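You operate a simulated robot arm through the tools that you are given. There is no shell and no other tool. Be economical: measure what you need, move in short steps, check, and stop when the job is done.

You run a simulated robot arm. Do the job below in one go: nothing can be reset, and whatever is moved stays where it is left.

TASK
Check that the tester reports EMPTY at 2 bar with its port open.
Fine: Lay the orange lid in the tray, switch on, set the dial, press the test button, and turn the dial back to 0.

Only the result counts: the job must be done as asked and must still hold three seconds after the hand-in. Knocking over, shifting, dropping, spilling or breaking anything else fails it. Lids that push on must go on centred and level and be pressed home; caps that screw on are set level and turned clockwise until they are tight.

THE ROBOT
A 6-joint arm with a two-finger parallel gripper, fixed in place. Base frame: the origin is at the foot of the arm, x ahead of it, y to its left, z up; the work surface is at about z = 0. Lengths are in m, angles in degrees, forces in N, time in s.
With the tool pointing down near the work surface it reaches from about 0.14 to 0.58 m from the base axis. Its first joint turns from -66.0 to 66.0 degrees. Payload 2.1 kg.
Tool frame: the origin (TCP) lies between the finger pads and is the grasp point; the fingertips stand 0.03 m ahead of it; z points along the fingers, y is the line along which they close. The gripper opens to 0.094 m. The fingers are 0.028 m wide and 0.01 m thick; the gripper's body (0.05 by 0.096 m) begins 0.055 m behind the TCP.
Orientation is told as [roll, pitch, yaw] about the base's x, y, z axes, in that order, counted from this pose: with the fingers straight down and closing along the base's y, the tool's x points along the base's -x, its y along +y and its z along -z.

THE INTERFACE
- The arm moves only by the tool play_rows. Its argument "targets" is a list of rows, each an object of numbers (a shift or turn left out is 0, a gripper value left out holds the last): "fingers": the closure in counts, from 0 (fully open) to 255 (shut); "dx", "dy", "dz": the shift along the tool's x, y, z in units of 20 mm (1.0 is 20 mm); "ax", "ay", "az": the turn, a rotation vector about the tool's x, y, z in units of 4 degrees (1.0 is 4 degrees). In form: [{"fingers": .., "dx": .., "dy": .., "dz": .., "ax": .., "ay": .., "az": ..}, ...]. A call has 1 to 10 rows; each row shifts and turns the commanded pose from where the row before left it, along the tool's axes as they then stand. A call with a number of a shift or a turn outside -1 to 1 is refused whole. A row lasts 0.2 s, in which the tool goes at most 0.05 m and 8.6 degrees; a call with a longer step from one row to the next is refused whole, and so is a gripper value outside its range. Where a pose cannot be reached the arm comes as near as it can. A force on the tool above 40 N (or 10 N above the force at the start of the call, whichever is more), or a blocked arm, ends the call early, and 0.2 s more pass. Each finger travels about 0.072 m/s and halts on what it meets, pressing with about 28 N; the grip force reading is that of the motor and also rises with nothing between the fingers. The clock runs only during rows and for 0.2 s after the last one: add rows that do not move to give the fingers time. It gives the time, the measured TCP pose, the force on the tool (base axes), the opening and the grip force at its end, in the units of the frame above (readings bear some noise).
- Cameras (640 x 400 px; columns grow to the right, rows downward): "scene" is fixed at [0.0623, -0.3715, 0.4962]; the picture's right is [0.75, -0.66, 0.00], its down [-0.30, -0.34, -0.89] and it looks along [0.59, 0.67, -0.46] (base axes); focal length 241 px, centre (320, 200). "wrist" rides on the gripper at [0.076, 0.014, -0.102] in the tool frame; the picture's right is [-0.18, 0.98, 0.00], its down [-0.75, -0.14, -0.64] and it looks along [-0.63, -0.12, 0.77] (tool axes); focal length 243 px, centre (320, 200). There is no depth. A picture from a camera that has moved, and an enlarged one, comes with that camera's place and axes in the base frame and with its lens.
- grab_frame(camera): a new picture of that camera. No time passes.
- zoom(camera, box): a new picture of the part [left, top, right, bottom] of that camera's present view, enlarged. No time passes.
- hand_in(): hands the job in; it is judged then, once.

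Work in short steps. Places have to be worked out from the pictures, the camera data and where the tool is seen: move nearer, look again, correct. Check each grasp and each placing, and mend what went wrong. You have 120 turns and 68 pictures in all, those below and enlarged ones among them. Open the gripper and draw the arm clear of the work before you hand the job in, unless the task says otherwise; then end with one line.

The tools are called as name(argument=value, ...) on one line, values as JSON. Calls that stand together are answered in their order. play_rows: Moves the arm, as the interface text tells. Its arguments: {"type":"object","properties":{"targets":{"type":"array","items":{"type":"object","properties":{"fingers":{"type":"number"},"dx":{"type":"number"},"dy":{"type":"number"},"dz":{"type":"number"},"ax":{"type":"number"},"ay":{"type":"number"},"az":{"type":"number"}}}}},"required":["targets"]} The other tools are called the same way: grab_frame (camera) takes a picture; zoom (camera, box) takes an enlarged picture of a part of a camera's view; hand_in () hands the job in.

At the start:

```text
clock: 0.0
position: [0.3581, 0.0263, 0.3982]
ee_rot: [0.0, 0.1, 0.0]
contact_force: [-0.4, -0.1, -0.5]
grip_width: 0.094
finger_force: 0.0
```

scene: 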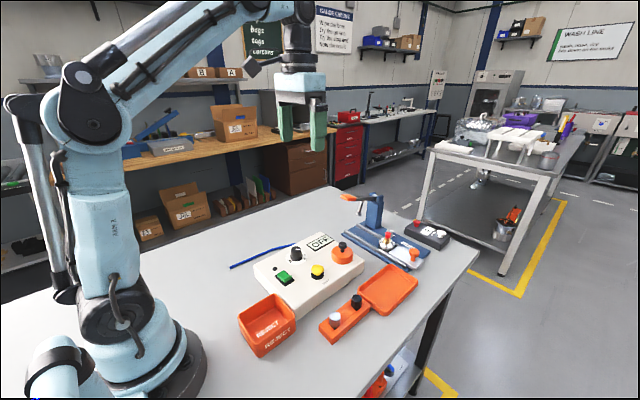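
wrist: 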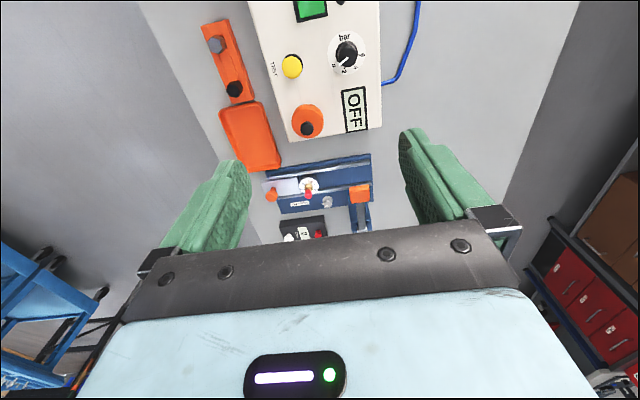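

The tester sits in front of the arm, with the orange lid over its port and an orange tray at the right. I zoom in on both views for detail.

zoom(camera="scene", box=[220, 180, 480, 360])

zoom(camera="wrist", box=[190, 0, 430, 150])

```text
2.22 times, centred on (350, 270) of scene
camera zoom: at [0.0623, -0.3715, 0.4962], right [0.75, -0.66, 0.0], down [-0.3, -0.34, -0.89], along [0.59, 0.67, -0.46], focal length 536 px, centre (253, 44)
```

zoom: 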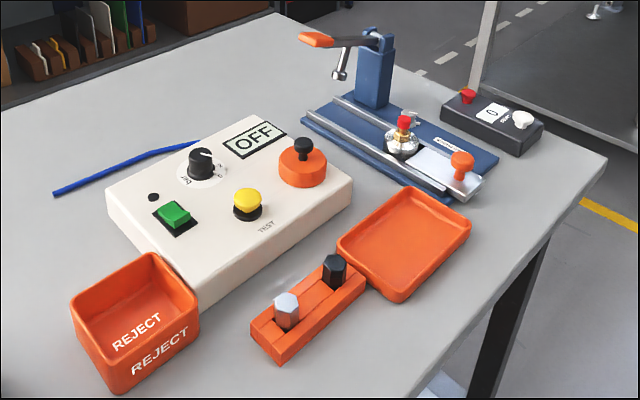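

```text
2.67 times, centred on (310, 75) of wrist
camera zoom: at [0.2827, 0.0423, 0.4998], right [0.18, 0.98, 0.0], down [0.75, -0.14, 0.64], along [0.63, -0.12, -0.77], focal length 647 px, centre (347, 533)
```

zoom: 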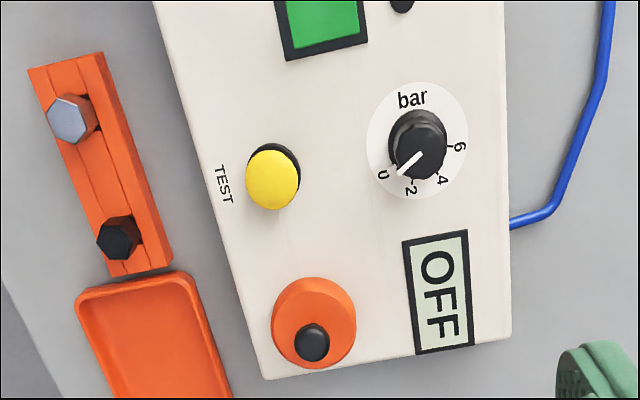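

Triangulated so far: lid knob near (0.454,-0.015,0.09), dial near (0.36,0.067), test button near (0.36,-0.018), switch near (0.295,0.024), and the tester is square to the base. I move above the lid for a closer look.

play_rows(targets=[{"fingers": 0, "dx": -0.48, "dy": -0.2, "dz": 0.9}, {"dx": -0.48, "dy": -0.2, "dz": 0.9}, {"dx": -0.48, "dy": -0.2, "dz": 0.9}, {"dx": -0.48, "dy": -0.2, "dz": 0.9}, {"dx": -0.48, "dy": -0.2, "dz": 0.9}, {"dx": -0.48, "dy": -0.2, "dz": 0.9}, {"dx": -0.48, "dy": -0.2, "dz": 0.9}, {"dx": -0.48, "dy": -0.2, "dz": 0.9}, {"dx": -0.48, "dy": -0.2, "dz": 0.9}, {"dx": -0.48, "dy": -0.2, "dz": 0.9}])

grab_frame(camera="wrist")

```text
clock: 2.2
position: [0.4549, -0.0133, 0.2174]
ee_rot: [0.0, 0.0, -0.1]
contact_force: [0.0, 0.7, -0.6]
grip_width: 0.094
finger_force: 0.0
```

```text
63 pictures are left
camera wrist: at [0.3793, 0.0024, 0.3194], right [0.19, 0.98, 0.0], down [0.75, -0.14, 0.64], along [0.63, -0.12, -0.77], focal length 243 px, centre (320, 200)
```

wrist: 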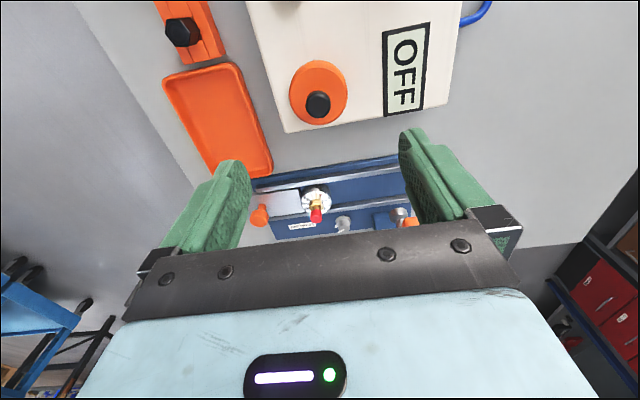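

The knob is at about (0.454,-0.015). I go down to z≈0.125 and look again.

play_rows(targets=[{"dz": 0.92, "dy": -0.08}, {"dz": 0.92}, {"dz": 0.92}, {"dz": 0.92}, {"dz": 0.92}])

grab_frame(camera="wrist")

zoom(camera="scene", box=[280, 190, 420, 290])

```text
clock: 3.4
position: [0.4542, -0.0144, 0.1255]
ee_rot: [0.0, -0.1, 0.0]
contact_force: [-0.1, -0.2, 0.0]
grip_width: 0.0941
finger_force: 0.1
```

```text
62 pictures are left
camera wrist: at [0.3787, 0.0013, 0.2271], right [0.18, 0.98, 0.0], down [0.75, -0.14, 0.64], along [0.63, -0.12, -0.77], focal length 243 px, centre (320, 200)
```

wrist: 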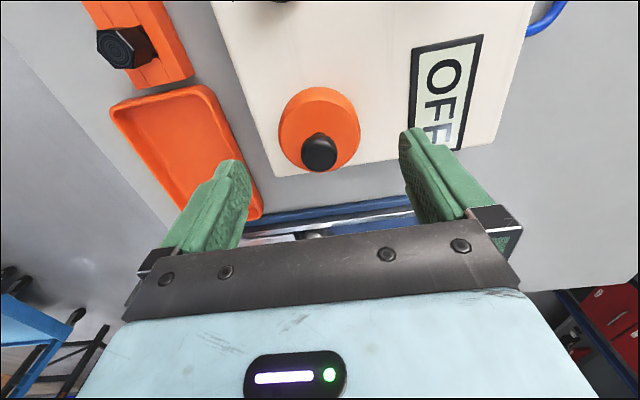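

```text
4.00 times, centred on (350, 240) of scene
camera zoom: at [0.0623, -0.3715, 0.4962], right [0.75, -0.66, 0.0], down [-0.3, -0.34, -0.89], along [0.59, 0.67, -0.46], focal length 964 px, centre (200, 40)
```

zoom: 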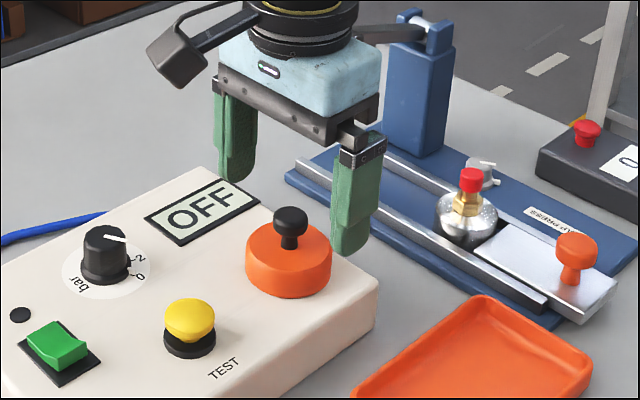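

The disc top is at about z=0.067 and the knob runs up to about 0.095. I descend to TCP z≈0.100 (tips at about 0.070) and close on the knob.

play_rows(targets=[{"dz": 0.65}, {"dz": 0.62}, {"fingers": 255}, {}, {}, {}, {}, {}])

zoom(camera="scene", box=[280, 190, 420, 290])

```text
clock: 5.2
position: [0.4549, -0.0155, 0.0994]
ee_rot: [0.0, 0.0, 0.1]
contact_force: [0.4, 0.5, 0.5]
grip_width: 0.0214
finger_force: 27.7
```

```text
4.00 times, centred on (350, 240) of scene
camera zoom: at [0.0623, -0.3715, 0.4962], right [0.75, -0.66, 0.0], down [-0.3, -0.34, -0.89], along [0.59, 0.67, -0.46], focal length 964 px, centre (200, 40)
```

zoom: 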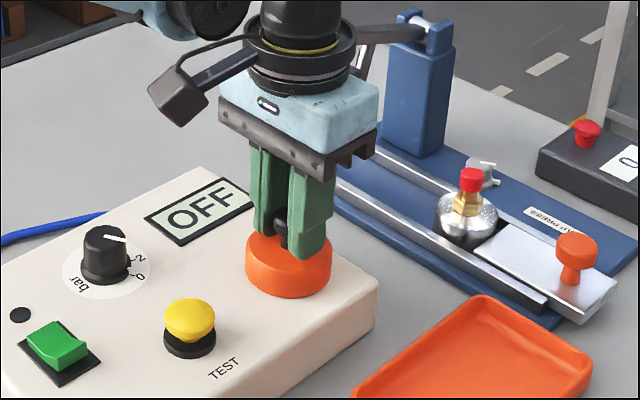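

The knob is gripped at a width of 21 mm. I lift slowly.

play_rows(targets=[{"dz": -0.3}, {"dz": -0.4}, {"dz": -0.5}, {"dz": -0.8}, {"dz": -0.8}, {"dz": -0.8}])

grab_frame(camera="scene")

grab_frame(camera="wrist")

```text
clock: 6.6
position: [0.4542, -0.0138, 0.1721]
ee_rot: [0.0, 0.0, -0.1]
contact_force: [0.4, -0.3, 0.2]
grip_width: 0.0
finger_force: 27.9
```

```text
59 pictures are left
```

scene: 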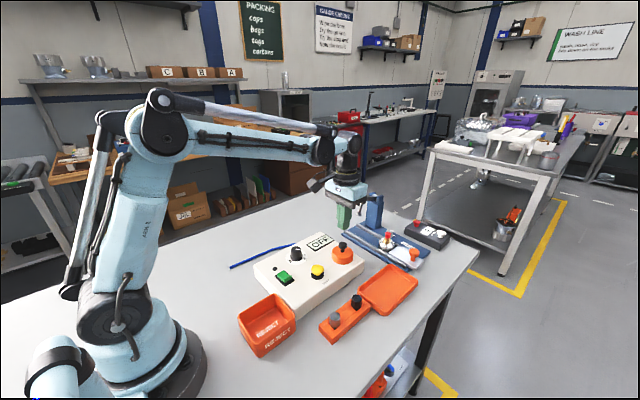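

```text
58 pictures are left
camera wrist: at [0.379, 0.0008, 0.2743], right [0.18, 0.98, 0.0], down [0.75, -0.14, 0.64], along [0.63, -0.12, -0.77], focal length 243 px, centre (320, 200)
```

wrist: 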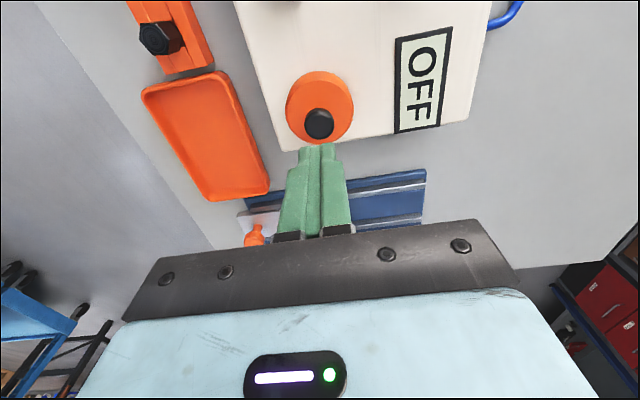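

The fingers slid off the ball knob and the lid stayed seated. I'll grip the disc rim instead (about 58 mm across, z 0.05–0.067), so I open and descend to TCP z≈0.086.

play_rows(targets=[{"fingers": 0, "dx": 0.12}, {}, {}, {}, {"dz": 0.85}, {"dz": 0.85}, {"dz": 0.85}, {"dz": 0.85}, {"dz": 0.85}])

zoom(camera="scene", box=[280, 190, 420, 290])

grab_frame(camera="wrist")

```text
clock: 8.6
position: [0.4538, -0.0141, 0.0868]
ee_rot: [0.0, -0.1, 0.0]
contact_force: [0.9, 0.3, 0.2]
grip_width: 0.0942
finger_force: 0.0
```

```text
4.00 times, centred on (350, 240) of scene
camera zoom: at [0.0623, -0.3715, 0.4962], right [0.75, -0.66, 0.0], down [-0.3, -0.34, -0.89], along [0.59, 0.67, -0.46], focal length 964 px, centre (200, 40)
```

zoom: 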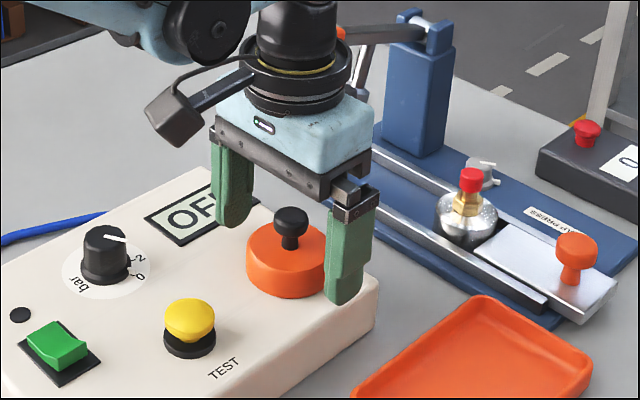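

```text
56 pictures are left
camera wrist: at [0.3762, 0.001, 0.1886], right [0.18, 0.98, 0.0], down [0.75, -0.14, 0.64], along [0.63, -0.12, -0.77], focal length 243 px, centre (320, 200)
```

wrist: 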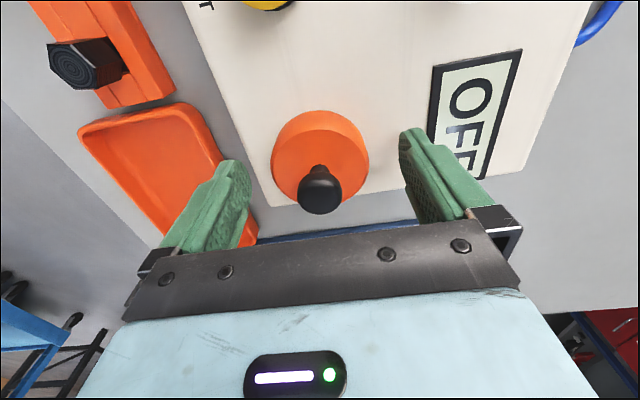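

The fingers straddle the disc with the tips just above the box. I shift about 3 mm back, close, and check.

play_rows(targets=[{"dx": 0.15, "dz": 0.1}, {"fingers": 255}, {}, {}, {}, {}])

play_rows(targets=[{"dz": -0.2}, {"dz": -0.2}, {"dz": -0.3}, {"dz": -0.3}])

zoom(camera="scene", box=[280, 190, 420, 290])

```text
clock: 10.0
position: [0.4483, -0.0159, 0.0858]
ee_rot: [0.0, 0.0, 0.1]
contact_force: [0.3, -0.8, -1.0]
grip_width: 0.0585
finger_force: 28.1
```

```text
clock: 11.0
position: [0.4489, -0.0157, 0.1056]
ee_rot: [-0.1, 0.0, 0.0]
contact_force: [-1.4, 0.2, -0.8]
grip_width: 0.0589
finger_force: 28.5
```

```text
4.00 times, centred on (350, 240) of scene
camera zoom: at [0.0623, -0.3715, 0.4962], right [0.75, -0.66, 0.0], down [-0.3, -0.34, -0.89], along [0.59, 0.67, -0.46], focal length 964 px, centre (200, 40)
```

zoom: 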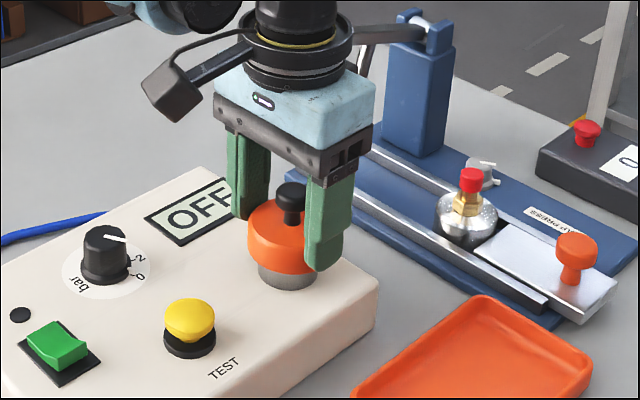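

The lid is off and held by its rim. The tray spans about x 0.42–0.56 and y -0.187 to -0.096, so I raise and carry the lid over its centre (0.489,-0.141).

play_rows(targets=[{"dz": -0.9}, {"dz": -0.9}, {"dz": -0.9}, {"dx": -0.28, "dy": -0.9}, {"dx": -0.28, "dy": -0.9}, {"dx": -0.28, "dy": -0.9}, {"dx": -0.28, "dy": -0.9}, {"dx": -0.28, "dy": -0.9}, {"dx": -0.28, "dy": -0.9}, {"dx": -0.28, "dy": -0.87}])

play_rows(targets=[{"az": 1}, {"az": 1}, {"az": 1}, {"az": 1}, {"az": 1}, {"az": 1}, {"az": 1}, {"az": 1}, {"az": 1}, {"az": 1}])

play_rows(targets=[{"az": 1}, {"az": 1}, {"az": 1}, {"az": 1}, {"az": 1}, {"az": 1}, {"az": 1}, {"az": 1}, {"az": 1}, {"az": 1}])

play_rows(targets=[{"az": 1}, {"az": 1}, {"az": 0.5}, {}])

grab_frame(camera="wrist")

zoom(camera="scene", box=[260, 190, 460, 340])

```text
clock: 13.2
position: [0.4872, -0.1408, 0.1588]
ee_rot: [0.0, 0.0, -0.1]
contact_force: [0.2, 0.4, 0.4]
grip_width: 0.0589
finger_force: 28.2
```

```text
clock: 15.4
position: [0.4868, -0.1406, 0.1594]
ee_rot: [0.1, 0.1, -40.1]
contact_force: [0.3, -0.1, -0.1]
grip_width: 0.0588
finger_force: 28.3
```

```text
clock: 17.6
position: [0.4881, -0.1401, 0.1602]
ee_rot: [0.0, 0.1, -80.1]
contact_force: [0.8, 0.2, 0.1]
grip_width: 0.0589
finger_force: 27.6
```

```text
clock: 18.6
position: [0.4877, -0.141, 0.1591]
ee_rot: [0.0, 0.0, -90.2]
contact_force: [0.2, 0.0, -0.3]
grip_width: 0.0586
finger_force: 28.1
```

```text
54 pictures are left
camera wrist: at [0.5029, -0.0629, 0.2615], right [0.98, -0.19, 0.0], down [-0.14, -0.75, 0.64], along [-0.12, -0.63, -0.77], focal length 243 px, centre (320, 200)
```

wrist: 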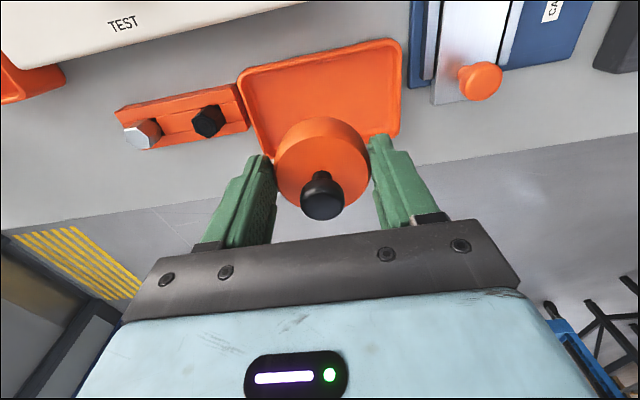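

```text
2.67 times, centred on (360, 265) of scene
camera zoom: at [0.0623, -0.3715, 0.4962], right [0.75, -0.66, 0.0], down [-0.3, -0.34, -0.89], along [0.59, 0.67, -0.46], focal length 643 px, centre (213, 27)
```

zoom: 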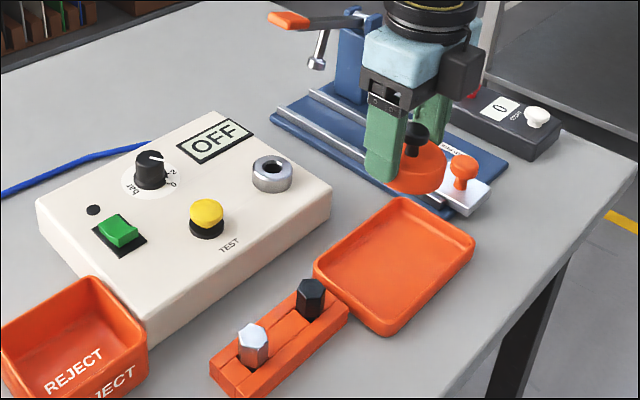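

The lid hangs level and the refined tray centre is about (0.489,-0.147). I shift and lower to z≈0.06.

play_rows(targets=[{"dx": -0.3, "dy": 0.06, "dz": 0.8}, {"dz": 0.9}, {"dz": 0.9}, {"dz": 0.9}, {"dz": 0.9}, {"dz": 0.5}])

zoom(camera="scene", box=[310, 210, 450, 320])

grab_frame(camera="wrist")

```text
clock: 20.0
position: [0.4884, -0.1463, 0.0617]
ee_rot: [0.0, 0.0, -90.1]
contact_force: [0.7, 0.7, -0.2]
grip_width: 0.0587
finger_force: 28.0
```

```text
3.64 times, centred on (380, 265) of scene
camera zoom: at [0.0623, -0.3715, 0.4962], right [0.75, -0.66, 0.0], down [-0.3, -0.34, -0.89], along [0.59, 0.67, -0.46], focal length 876 px, centre (102, -36)
```

zoom: 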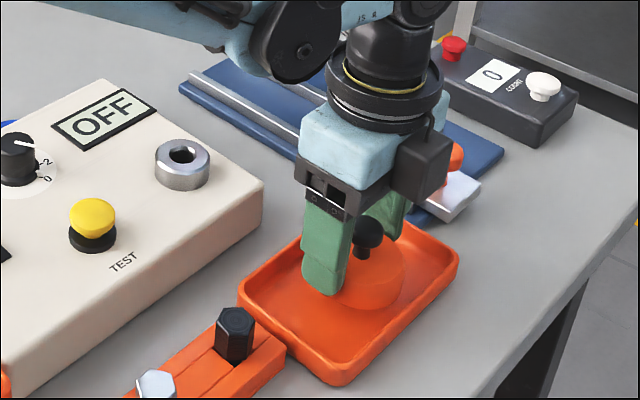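

```text
51 pictures are left
camera wrist: at [0.5041, -0.0693, 0.1633], right [0.98, -0.18, 0.0], down [-0.14, -0.75, 0.64], along [-0.12, -0.63, -0.77], focal length 243 px, centre (320, 200)
```

wrist: 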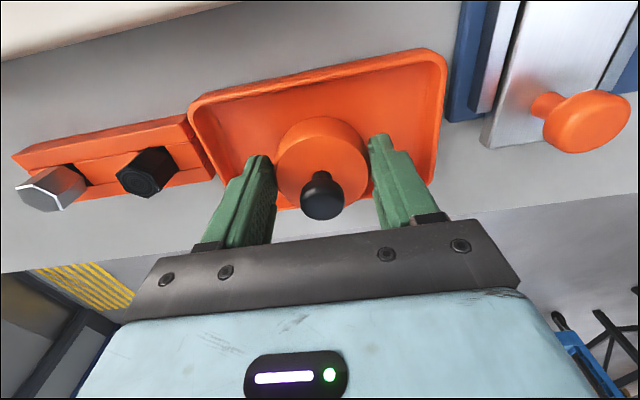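

The lid is well inside the tray walls. I lower in small steps and watch for contact.

play_rows(targets=[{"dz": 0.25}, {"dz": 0.25}, {"dz": 0.2}, {"dz": 0.15}])

```text
clock: 21.0
position: [0.4894, -0.1456, 0.045]
ee_rot: [0.1, 0.0, -89.9]
contact_force: [0.1, -0.1, -0.3]
grip_width: 0.0588
finger_force: 27.9
```

play_rows(targets=[{"dz": 0.1}, {"dz": 0.1}, {}])

zoom(camera="scene", box=[340, 240, 430, 310])

```text
clock: 21.8
position: [0.4908, -0.1473, 0.0418]
ee_rot: [-0.1, 0.1, -90.0]
contact_force: [-0.3, 0.1, 26.3]
grip_width: 0.0587
finger_force: 28.3
```

```text
5.71 times, centred on (385, 275) of scene
camera zoom: at [0.0622, -0.3714, 0.4963], right [0.75, -0.66, 0.0], down [-0.3, -0.34, -0.89], along [0.59, 0.67, -0.46], focal length 1377 px, centre (-51, -229)
```

zoom: 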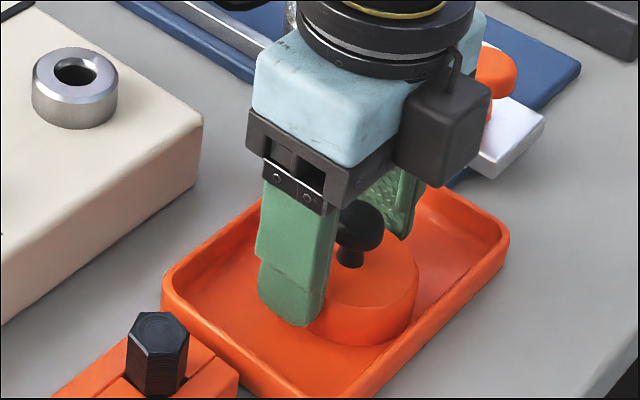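

The lid is on the tray floor. I ease off a little, open only partly to stay clear of the walls, and rise.

play_rows(targets=[{"dz": -0.08}, {"fingers": 60}, {}, {}, {"dz": -0.3}, {"dz": -0.8}, {"dz": -0.9}, {"dz": -0.9}, {"dz": -0.9}, {"dz": -0.9}])

zoom(camera="scene", box=[260, 190, 460, 340])

```text
clock: 24.0
position: [0.4885, -0.1466, 0.1366]
ee_rot: [0.0, 0.0, -90.0]
contact_force: [0.1, 0.6, 0.3]
grip_width: 0.0717
finger_force: 0.1
```

```text
2.67 times, centred on (360, 265) of scene
camera zoom: at [0.0623, -0.3715, 0.4962], right [0.75, -0.66, 0.0], down [-0.3, -0.34, -0.89], along [0.59, 0.67, -0.46], focal length 643 px, centre (213, 27)
```

zoom: 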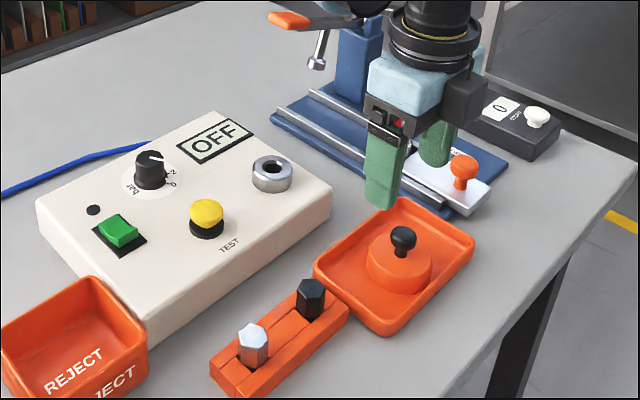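

The lid rests in the tray. Next the switch: I rise, close the fingers, and move over it to see which way the rocker is tilted.

play_rows(targets=[{"fingers": 255, "dz": -1}, {"dz": -0.8}, {"dx": 0.85, "dy": -0.97}, {"dx": 0.85, "dy": -0.97}, {"dx": 0.85, "dy": -0.97}, {"dx": 0.85, "dy": -0.97}, {"dx": 0.85, "dy": -0.97}, {"dx": 0.85, "dy": -0.97}, {"dx": 0.85, "dy": -0.97}, {"dx": 0.85, "dy": -0.97}])

play_rows(targets=[{"dx": 0.85, "dy": -0.97}, {"dx": 0.85, "dy": -0.97}, {"dz": 0.5}, {}])

grab_frame(camera="wrist")

zoom(camera="scene", box=[250, 225, 350, 305])

```text
clock: 26.2
position: [0.3332, -0.0114, 0.1712]
ee_rot: [0.0, 0.0, -90.1]
contact_force: [0.3, -0.6, 0.0]
grip_width: 0.0
finger_force: 28.2
```

```text
clock: 27.2
position: [0.2965, 0.023, 0.1615]
ee_rot: [0.0, 0.0, -90.0]
contact_force: [0.9, 0.3, -0.6]
grip_width: 0.0
finger_force: 28.1
```

```text
48 pictures are left
camera wrist: at [0.3112, 0.1004, 0.2638], right [0.98, -0.18, 0.0], down [-0.14, -0.75, 0.64], along [-0.12, -0.63, -0.77], focal length 243 px, centre (320, 200)
```

wrist: 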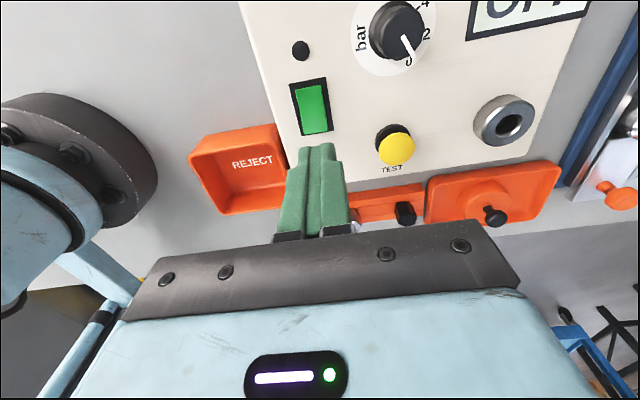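

```text
5.00 times, centred on (300, 265) of scene
camera zoom: at [0.0623, -0.3714, 0.4962], right [0.75, -0.66, 0.0], down [-0.3, -0.34, -0.89], along [0.59, 0.67, -0.46], focal length 1205 px, centre (420, -125)
```

zoom: 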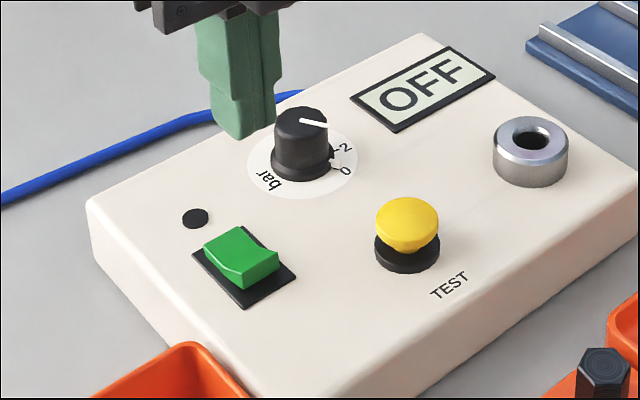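

The rocker's -y end is raised (about x 0.291, y 0.008, z 0.06). I line the closed fingers up over that end and descend to just above it.

play_rows(targets=[{"dx": -0.55, "dy": -0.27, "dz": 0.6}, {"dz": 0.8}, {"dz": 0.8}, {"dz": 0.8}, {}])

zoom(camera="scene", box=[250, 225, 350, 305])

zoom(camera="wrist", box=[220, 60, 420, 240])

```text
clock: 28.4
position: [0.2914, 0.0129, 0.1013]
ee_rot: [0.0, -0.1, -90.0]
contact_force: [-0.6, -1.5, -0.3]
grip_width: 0.0
finger_force: 27.8
```

```text
5.00 times, centred on (300, 265) of scene
camera zoom: at [0.0623, -0.3715, 0.4962], right [0.75, -0.66, 0.0], down [-0.3, -0.34, -0.89], along [0.59, 0.67, -0.46], focal length 1205 px, centre (420, -125)
```

zoom: 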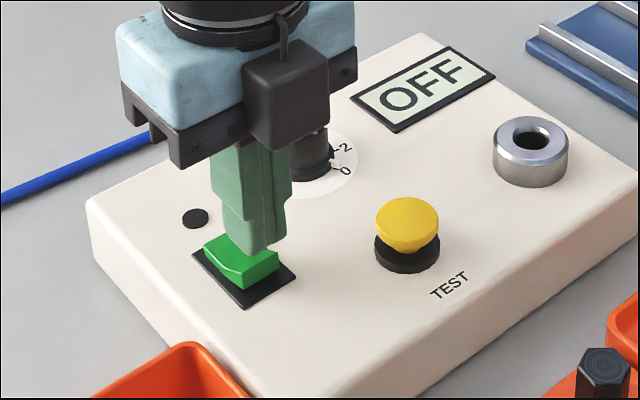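

```text
2.22 times, centred on (320, 150) of wrist
camera zoom: at [0.3063, 0.0907, 0.2029], right [0.98, -0.18, 0.0], down [-0.14, -0.75, 0.64], along [-0.12, -0.63, -0.77], focal length 539 px, centre (320, 311)
```

zoom: 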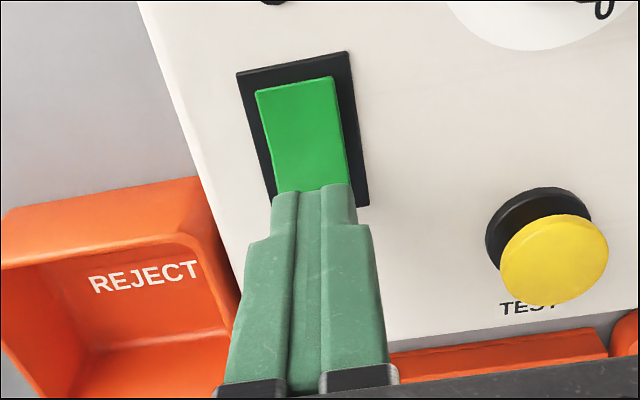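

The tips are centred over the raised half. I press down in small steps.

play_rows(targets=[{"dz": 0.25}, {"dz": 0.2}, {"dz": 0.15}, {"dz": 0.15}])

zoom(camera="scene", box=[250, 225, 350, 305])

```text
clock: 29.4
position: [0.2903, 0.0118, 0.0862]
ee_rot: [-0.1, 0.0, -90.0]
contact_force: [-0.6, -0.1, 0.0]
grip_width: 0.0
finger_force: 28.2
```

```text
5.00 times, centred on (300, 265) of scene
camera zoom: at [0.0623, -0.3714, 0.4962], right [0.75, -0.66, 0.0], down [-0.3, -0.34, -0.89], along [0.59, 0.67, -0.46], focal length 1205 px, centre (420, -125)
```

zoom: 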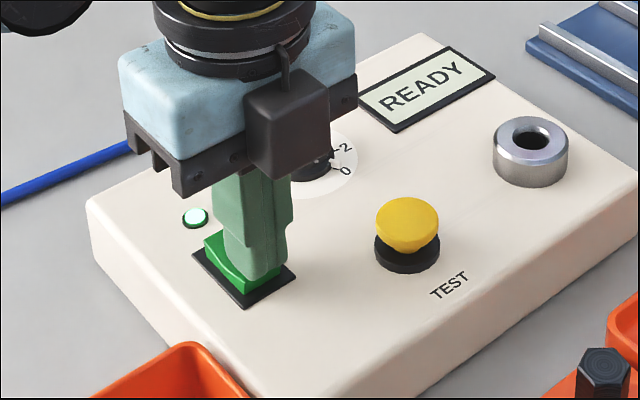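

The display reads READY, so it is on. I rise and move toward the dial for a close look.

play_rows(targets=[{"dz": -0.8}, {"dz": -0.9}, {"dz": -0.9}, {"dz": -0.9, "fingers": 0}, {"dx": 0.7, "dy": 0.85}, {"dx": 0.7, "dy": 0.85}, {"dx": 0.7, "dy": 0.85}, {"dx": 0.65, "dy": 0.85}, {}])

grab_frame(camera="wrist")

zoom(camera="wrist", box=[240, 60, 400, 160])

zoom(camera="scene", box=[250, 225, 350, 305])

```text
clock: 31.4
position: [0.3581, 0.0692, 0.1574]
ee_rot: [0.0, 0.1, -90.0]
contact_force: [-0.3, 0.5, 0.0]
grip_width: 0.0938
finger_force: 0.1
```

```text
43 pictures are left
camera wrist: at [0.3737, 0.1461, 0.2595], right [0.98, -0.19, 0.0], down [-0.14, -0.75, 0.64], along [-0.12, -0.63, -0.77], focal length 243 px, centre (320, 200)
```

wrist: 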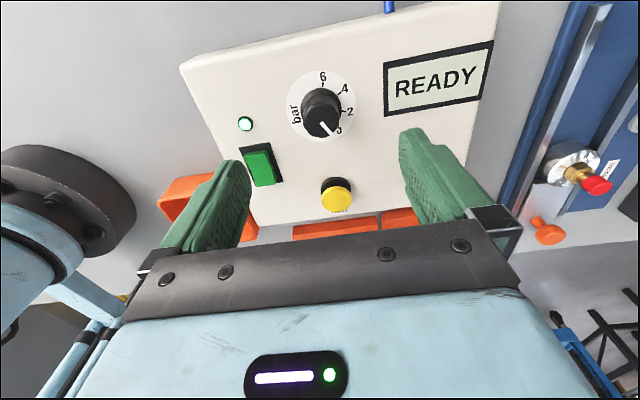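

```text
4.00 times, centred on (320, 110) of wrist
camera zoom: at [0.3737, 0.1461, 0.2595], right [0.98, -0.19, 0.0], down [-0.14, -0.75, 0.64], along [-0.12, -0.63, -0.77], focal length 970 px, centre (320, 560)
```

zoom: 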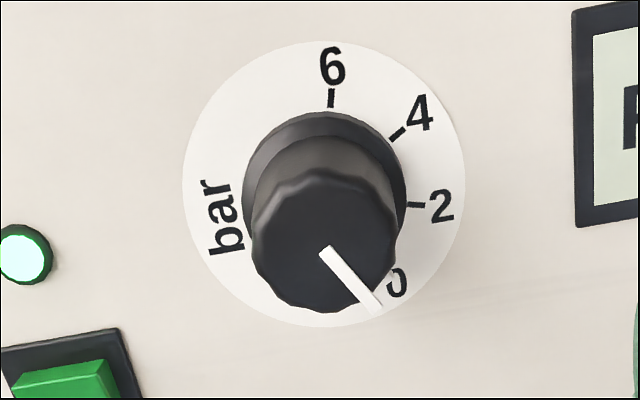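

```text
5.00 times, centred on (300, 265) of scene
camera zoom: at [0.0623, -0.3714, 0.4962], right [0.75, -0.66, 0.0], down [-0.3, -0.34, -0.89], along [0.59, 0.67, -0.46], focal length 1205 px, centre (420, -125)
```

zoom: 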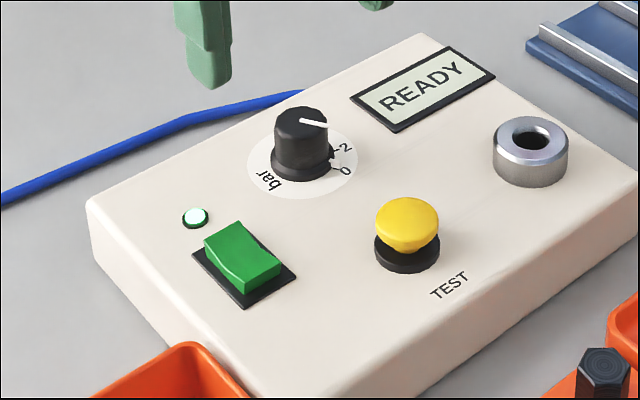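

The dial pointer is at 0, the marks go counterclockwise (seen from above) at about 46° each, and the dial centre is near (0.360,0.070) with its top at about z 0.074. I narrow the fingers and descend partway to check alignment.

play_rows(targets=[{"fingers": 92, "dx": 0.05, "dy": 0.1}, {"dz": 0.8}, {"dz": 0.8}, {"dz": 0.5}, {}])

grab_frame(camera="wrist")

zoom(camera="scene", box=[250, 205, 350, 285])

```text
clock: 32.6
position: [0.3598, 0.0703, 0.1154]
ee_rot: [-0.1, 0.0, -90.0]
contact_force: [0.7, -0.4, -0.7]
grip_width: 0.06
finger_force: 0.2
```

```text
40 pictures are left
camera wrist: at [0.3755, 0.1472, 0.2175], right [0.98, -0.18, 0.0], down [-0.14, -0.75, 0.64], along [-0.12, -0.63, -0.77], focal length 243 px, centre (320, 200)
```

wrist: 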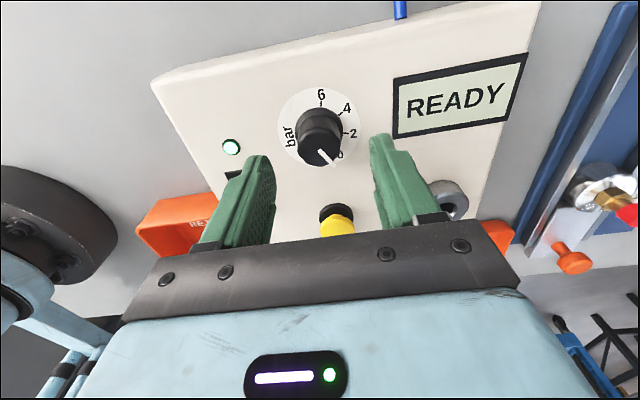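

```text
5.00 times, centred on (300, 245) of scene
camera zoom: at [0.0623, -0.3715, 0.4962], right [0.75, -0.66, 0.0], down [-0.3, -0.34, -0.89], along [0.59, 0.67, -0.46], focal length 1205 px, centre (420, -25)
```

zoom: 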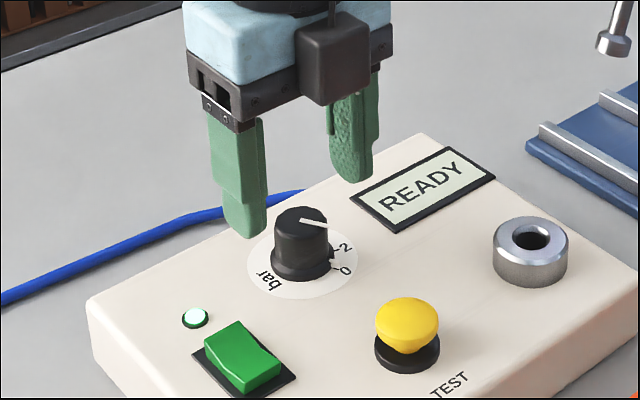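

The knob centre is about (0.361,0.072). I nudge over, lower to z≈0.09 and close on the knob.

play_rows(targets=[{"dx": 0.08, "dy": 0.06, "dz": 0.6}, {"dz": 0.65}, {}, {"fingers": 255}, {}, {}, {}])

zoom(camera="scene", box=[250, 205, 350, 285])

zoom(camera="wrist", box=[220, 60, 420, 240])

```text
clock: 34.2
position: [0.3605, 0.0693, 0.0898]
ee_rot: [-0.2, 0.0, -89.9]
contact_force: [-22.6, -1.6, -8.4]
grip_width: 0.0317
finger_force: 45.3
```

```text
5.00 times, centred on (300, 245) of scene
camera zoom: at [0.0623, -0.3714, 0.4962], right [0.75, -0.66, 0.0], down [-0.3, -0.34, -0.89], along [0.59, 0.67, -0.46], focal length 1205 px, centre (420, -25)
```

zoom: 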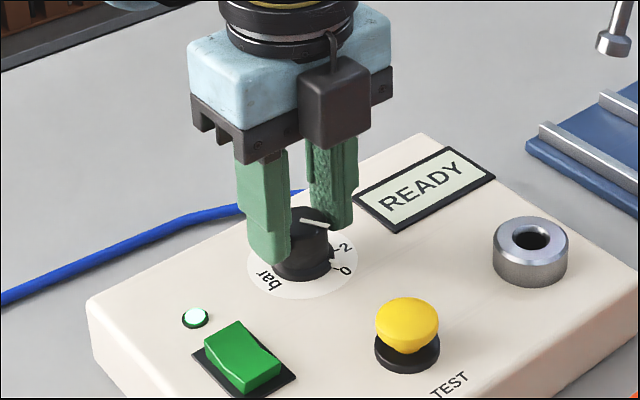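

```text
2.22 times, centred on (320, 150) of wrist
camera zoom: at [0.3754, 0.1474, 0.1919], right [0.98, -0.18, 0.0], down [-0.14, -0.75, 0.64], along [-0.12, -0.63, -0.77], focal length 539 px, centre (320, 311)
```

zoom: 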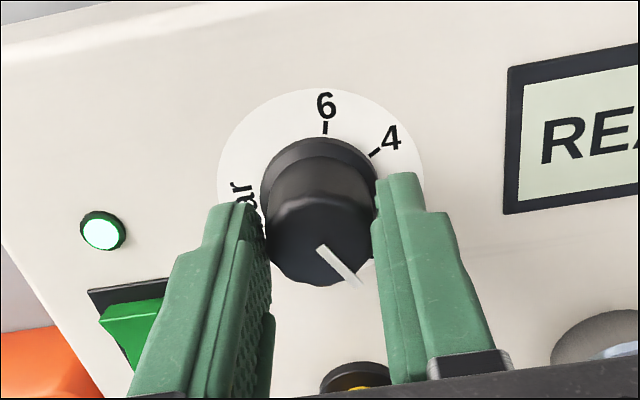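

The grip is slightly off-centre (side force of -22 N in x, knob a few mm further to +y). I release a little, shift -1.5 mm in x and +3 mm in y, and regrip.

play_rows(targets=[{"fingers": 130}, {}, {"dx": 0.15, "dy": -0.08}, {"fingers": 255}, {}, {}])

```text
clock: 35.6
position: [0.3609, 0.0736, 0.0891]
ee_rot: [0.0, 0.0, -90.0]
contact_force: [1.8, -0.5, -0.2]
grip_width: 0.0316
finger_force: 44.6
```

The grip is now centred with almost no side force. I turn counterclockwise 40° first.

play_rows(targets=[{"az": -1}, {"az": -1}, {"az": -1}, {"az": -1}, {"az": -1}, {"az": -1}, {"az": -1}, {"az": -1}, {"az": -1}, {"az": -1}])

zoom(camera="wrist", box=[220, 60, 420, 240])

zoom(camera="scene", box=[250, 205, 350, 285])

```text
clock: 37.8
position: [0.3589, 0.0715, 0.091]
ee_rot: [-0.3, 0.1, -50.0]
contact_force: [-25.2, -3.4, 29.5]
grip_width: 0.0318
finger_force: 45.2
```

```text
2.22 times, centred on (320, 150) of wrist
camera zoom: at [0.3212, 0.1416, 0.1922], right [0.87, 0.49, -0.01], down [0.38, -0.67, 0.64], along [0.31, -0.56, -0.77], focal length 539 px, centre (320, 311)
```

zoom: 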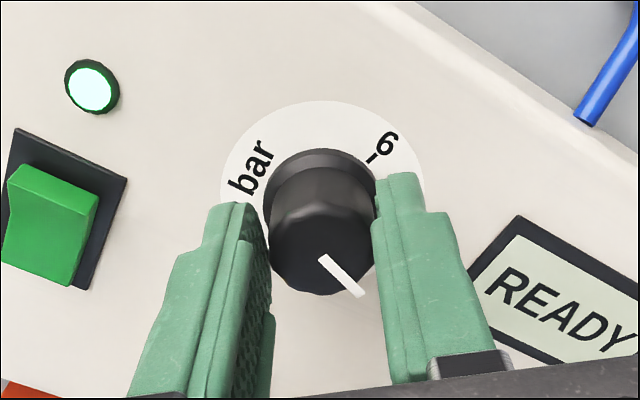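

```text
5.00 times, centred on (300, 245) of scene
camera zoom: at [0.0622, -0.3715, 0.4962], right [0.75, -0.66, 0.0], down [-0.3, -0.34, -0.89], along [0.59, 0.67, -0.46], focal length 1205 px, centre (420, -25)
```

zoom: 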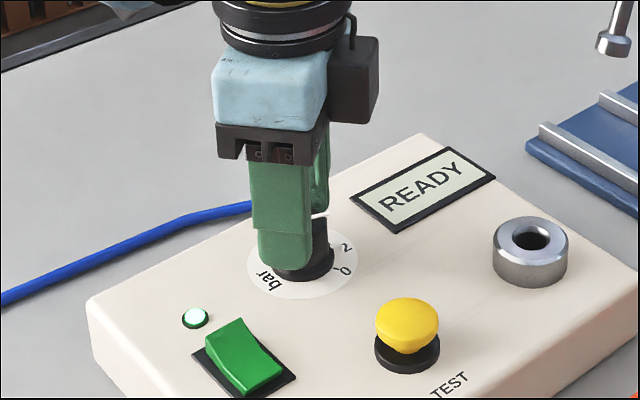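

The knob turned with the gripper. I add 6°, release, rise and read the pointer.

play_rows(targets=[{"az": -0.75}, {"az": -0.75}, {"fingers": 110}, {}, {}, {"dz": -0.8}, {"dz": -0.9}, {"dz": -0.9}, {}])

zoom(camera="wrist", box=[240, 40, 400, 180])

zoom(camera="scene", box=[270, 220, 330, 270])

```text
clock: 39.8
position: [0.36, 0.0729, 0.1419]
ee_rot: [-0.1, 0.0, -44.0]
contact_force: [-0.7, 0.3, -1.2]
grip_width: 0.0534
finger_force: 0.1
```

```text
2.86 times, centred on (320, 110) of wrist
camera zoom: at [0.3146, 0.1377, 0.2438], right [0.82, 0.58, 0.0], down [0.44, -0.63, 0.64], along [0.37, -0.52, -0.77], focal length 693 px, centre (320, 457)
```

zoom: 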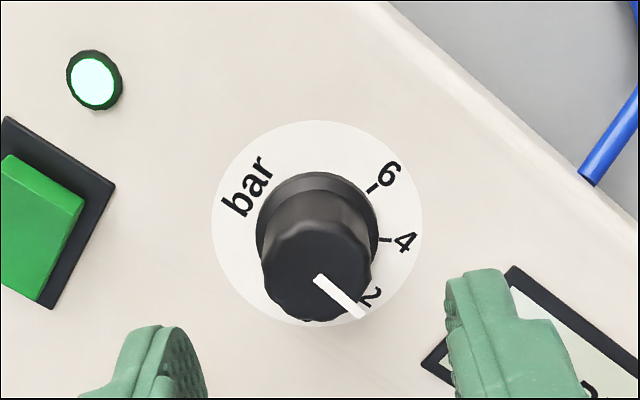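

```text
8.00 times, centred on (300, 245) of scene
camera zoom: at [0.0623, -0.3715, 0.4962], right [0.75, -0.66, 0.0], down [-0.3, -0.34, -0.89], along [0.59, 0.67, -0.46], focal length 1928 px, centre (480, -160)
```

zoom: 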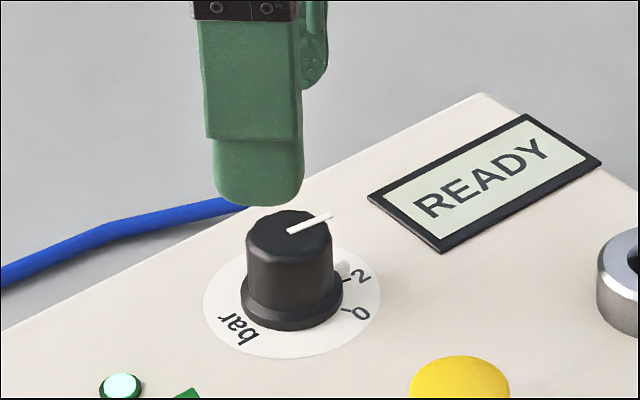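

The pointer looks close to 2, but parallax blurs the reading. At yaw 0 the camera looks along the 2-bar direction, so I rotate there for an unbiased look.

play_rows(targets=[{"az": -1, "dz": -0.5}, {"az": -1, "dz": -0.5}, {"az": -1}, {"az": -1}, {"az": -1}, {"az": -1}, {"az": -1}, {"az": -1}, {"az": -1}, {"az": -1}])

play_rows(targets=[{"az": -1}, {}])

zoom(camera="wrist", box=[260, 60, 380, 160])

```text
clock: 42.0
position: [0.3596, 0.0723, 0.1632]
ee_rot: [0.0, 0.0, -4.0]
contact_force: [-0.1, -0.1, -0.9]
grip_width: 0.0536
finger_force: 0.1
```

```text
clock: 42.6
position: [0.3598, 0.073, 0.1627]
ee_rot: [0.1, 0.0, 0.0]
contact_force: [0.8, 1.5, -0.6]
grip_width: 0.0534
finger_force: 0.0
```

```text
4.00 times, centred on (320, 110) of wrist
camera zoom: at [0.2836, 0.0888, 0.2644], right [0.18, 0.98, 0.0], down [0.75, -0.14, 0.64], along [0.63, -0.12, -0.77], focal length 970 px, centre (320, 560)
```

zoom: 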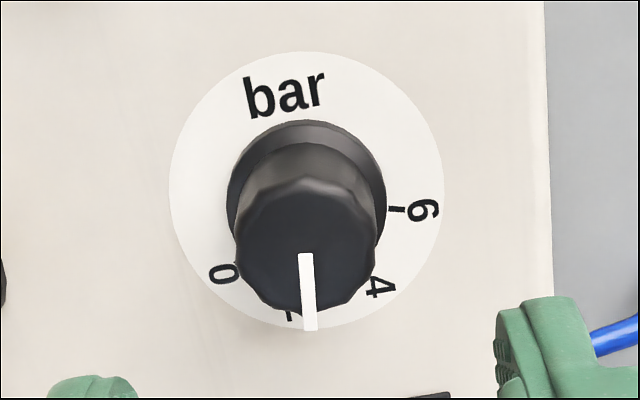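

The marks sit at about -60° (0), -15° (2), 30° (4) and 75° (6). All views put the pointer at about -8°, an overshoot of some 6–7°, so I go down, regrip at yaw 0 and check before turning back.

play_rows(targets=[{"dz": 0.9}, {"dz": 0.9}, {"dz": 0.9}, {"dz": 0.9}, {}, {"fingers": 255}, {}, {}])

zoom(camera="wrist", box=[260, 90, 380, 190])

```text
clock: 44.5
position: [0.3607, 0.0694, 0.0899]
ee_rot: [-0.5, 0.1, -0.2]
contact_force: [0.7, -2.7, -1.9]
grip_width: 0.0308
finger_force: 45.4
stopped in row 8: the force on the tool passed its limit (the readings are from after the stop); the commanded pose is now the measured one
```

```text
4.00 times, centred on (320, 140) of wrist
camera zoom: at [0.2837, 0.0873, 0.1918], right [0.19, 0.98, -0.01], down [0.75, -0.14, 0.64], along [0.63, -0.13, -0.77], focal length 970 px, centre (320, 440)
```

zoom: 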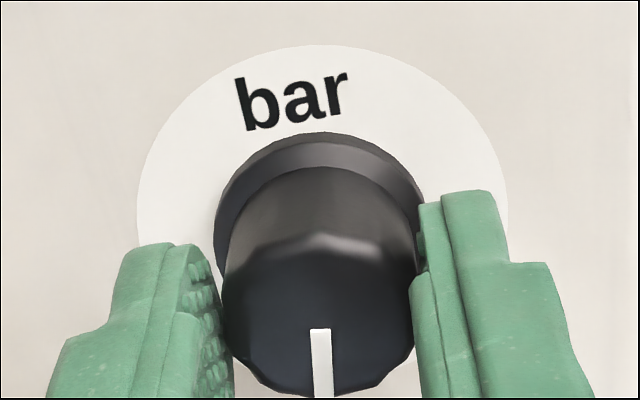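

The grip is now balanced at y≈0.070. I turn clockwise by about 6.5°, release, rise and look.

play_rows(targets=[{"az": 0.55}, {"az": 0.55}, {"az": 0.55}, {}, {"fingers": 110}, {}, {"dz": -0.9}, {"dz": -0.9}, {"dz": -0.9}, {"dz": -0.9}])

zoom(camera="wrist", box=[260, 60, 380, 160])

zoom(camera="scene", box=[270, 220, 330, 270])

```text
clock: 46.7
position: [0.3584, 0.0715, 0.1635]
ee_rot: [-0.6, 0.0, -6.8]
contact_force: [-0.6, -0.1, -0.7]
grip_width: 0.0534
finger_force: 0.0
```

```text
4.00 times, centred on (320, 110) of wrist
camera zoom: at [0.2846, 0.0968, 0.2644], right [0.3, 0.95, -0.01], down [0.73, -0.22, 0.64], along [0.61, -0.2, -0.76], focal length 970 px, centre (320, 560)
```

zoom: 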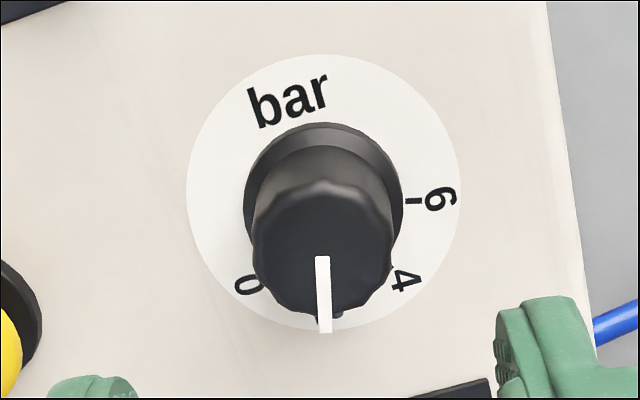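

```text
8.00 times, centred on (300, 245) of scene
camera zoom: at [0.0623, -0.3715, 0.4962], right [0.75, -0.66, 0.0], down [-0.3, -0.34, -0.89], along [0.59, 0.67, -0.46], focal length 1928 px, centre (480, -160)
```

zoom: 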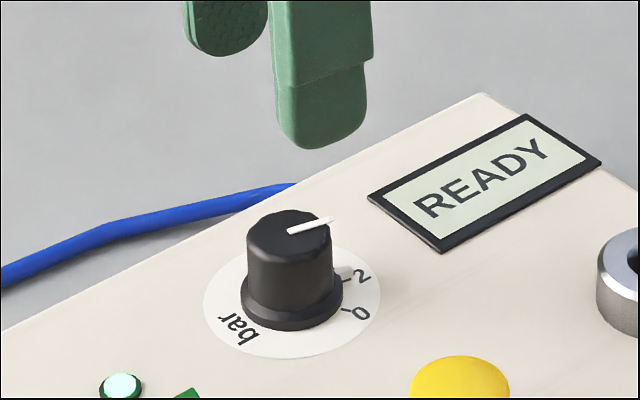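

The pointer now reads -15° in both views, exactly at 2 and midway between 0 and 4. Next I close the fingers and move over the TEST button near (0.361,-0.017).

play_rows(targets=[{"fingers": 255}, {"dx": -0.125, "dy": -0.88}, {"dx": -0.125, "dy": -0.88}, {"dx": -0.125, "dy": -0.88}, {"dx": -0.125, "dy": -0.88}, {"dx": -0.125, "dy": -0.88}, {"az": -0.85}, {"az": -0.85}, {"dz": 1}, {"dz": 0.9}])

zoom(camera="wrist", box=[220, 60, 420, 240])

zoom(camera="scene", box=[270, 210, 370, 290])

```text
clock: 48.9
position: [0.3626, -0.0176, 0.1252]
ee_rot: [-0.6, 0.0, 0.0]
contact_force: [-0.5, 0.4, 0.1]
grip_width: 0.0
finger_force: 28.5
```

```text
2.22 times, centred on (320, 150) of wrist
camera zoom: at [0.2858, -0.0008, 0.2265], right [0.18, 0.98, -0.01], down [0.75, -0.13, 0.64], along [0.63, -0.13, -0.77], focal length 539 px, centre (320, 311)
```

zoom: 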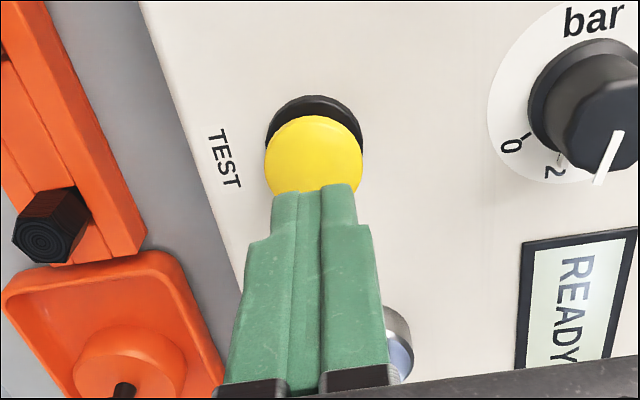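

```text
5.00 times, centred on (320, 250) of scene
camera zoom: at [0.0623, -0.3715, 0.4962], right [0.75, -0.66, 0.0], down [-0.3, -0.34, -0.89], along [0.59, 0.67, -0.46], focal length 1205 px, centre (320, -50)
```

zoom: 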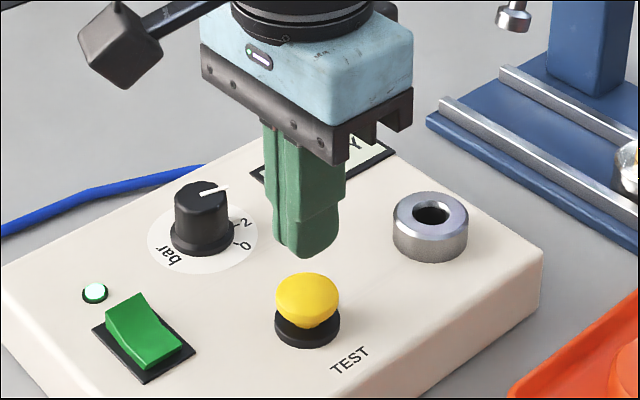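

The button is at about (0.356,-0.018). I shift 6 mm back, then descend and press in small steps.

play_rows(targets=[{"dx": 0.3, "dz": 0.5}, {"dz": 0.5}, {"dz": 0.25}, {"dz": 0.2}])

zoom(camera="scene", box=[270, 210, 370, 290])

```text
clock: 49.9
position: [0.355, -0.0199, 0.0955]
ee_rot: [-0.6, 0.0, -0.1]
contact_force: [0.6, 1.6, 3.1]
grip_width: 0.0001
finger_force: 28.2
```

```text
5.00 times, centred on (320, 250) of scene
camera zoom: at [0.0623, -0.3715, 0.4962], right [0.75, -0.66, 0.0], down [-0.3, -0.34, -0.89], along [0.59, 0.67, -0.46], focal length 1205 px, centre (320, -50)
```

zoom: 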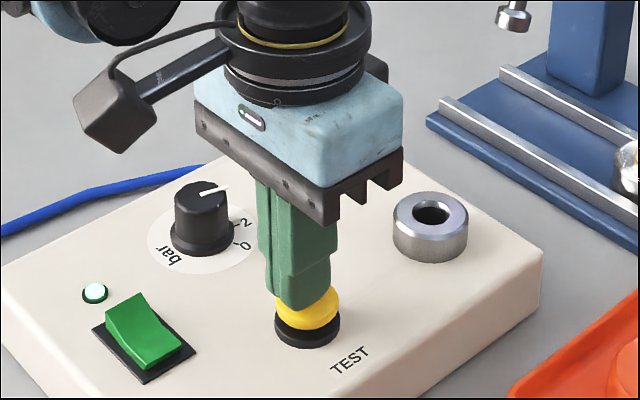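

The tip is touching the button and force is starting to rise. I press on a few mm more and hold.

play_rows(targets=[{"dz": 0.1}, {"dz": 0.1}, {"dz": 0.1}, {}])

zoom(camera="scene", box=[270, 210, 370, 290])

```text
clock: 50.8
position: [0.3552, -0.0179, 0.0913]
ee_rot: [-0.7, 0.1, 0.0]
contact_force: [-1.4, -0.4, 20.4]
grip_width: 0.0002
finger_force: 28.0
stopped in row 4: the force on the tool passed its limit (the readings are from after the stop); the commanded pose is now the measured one
```

```text
5.00 times, centred on (320, 250) of scene
camera zoom: at [0.0622, -0.3714, 0.4962], right [0.75, -0.66, 0.0], down [-0.3, -0.34, -0.89], along [0.59, 0.67, -0.46], focal length 1205 px, centre (320, -50)
```

zoom: 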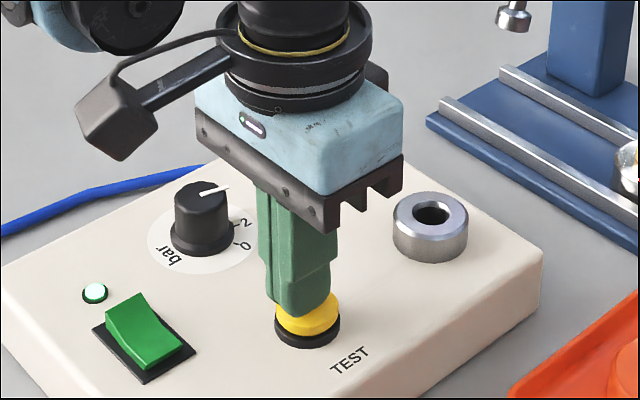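

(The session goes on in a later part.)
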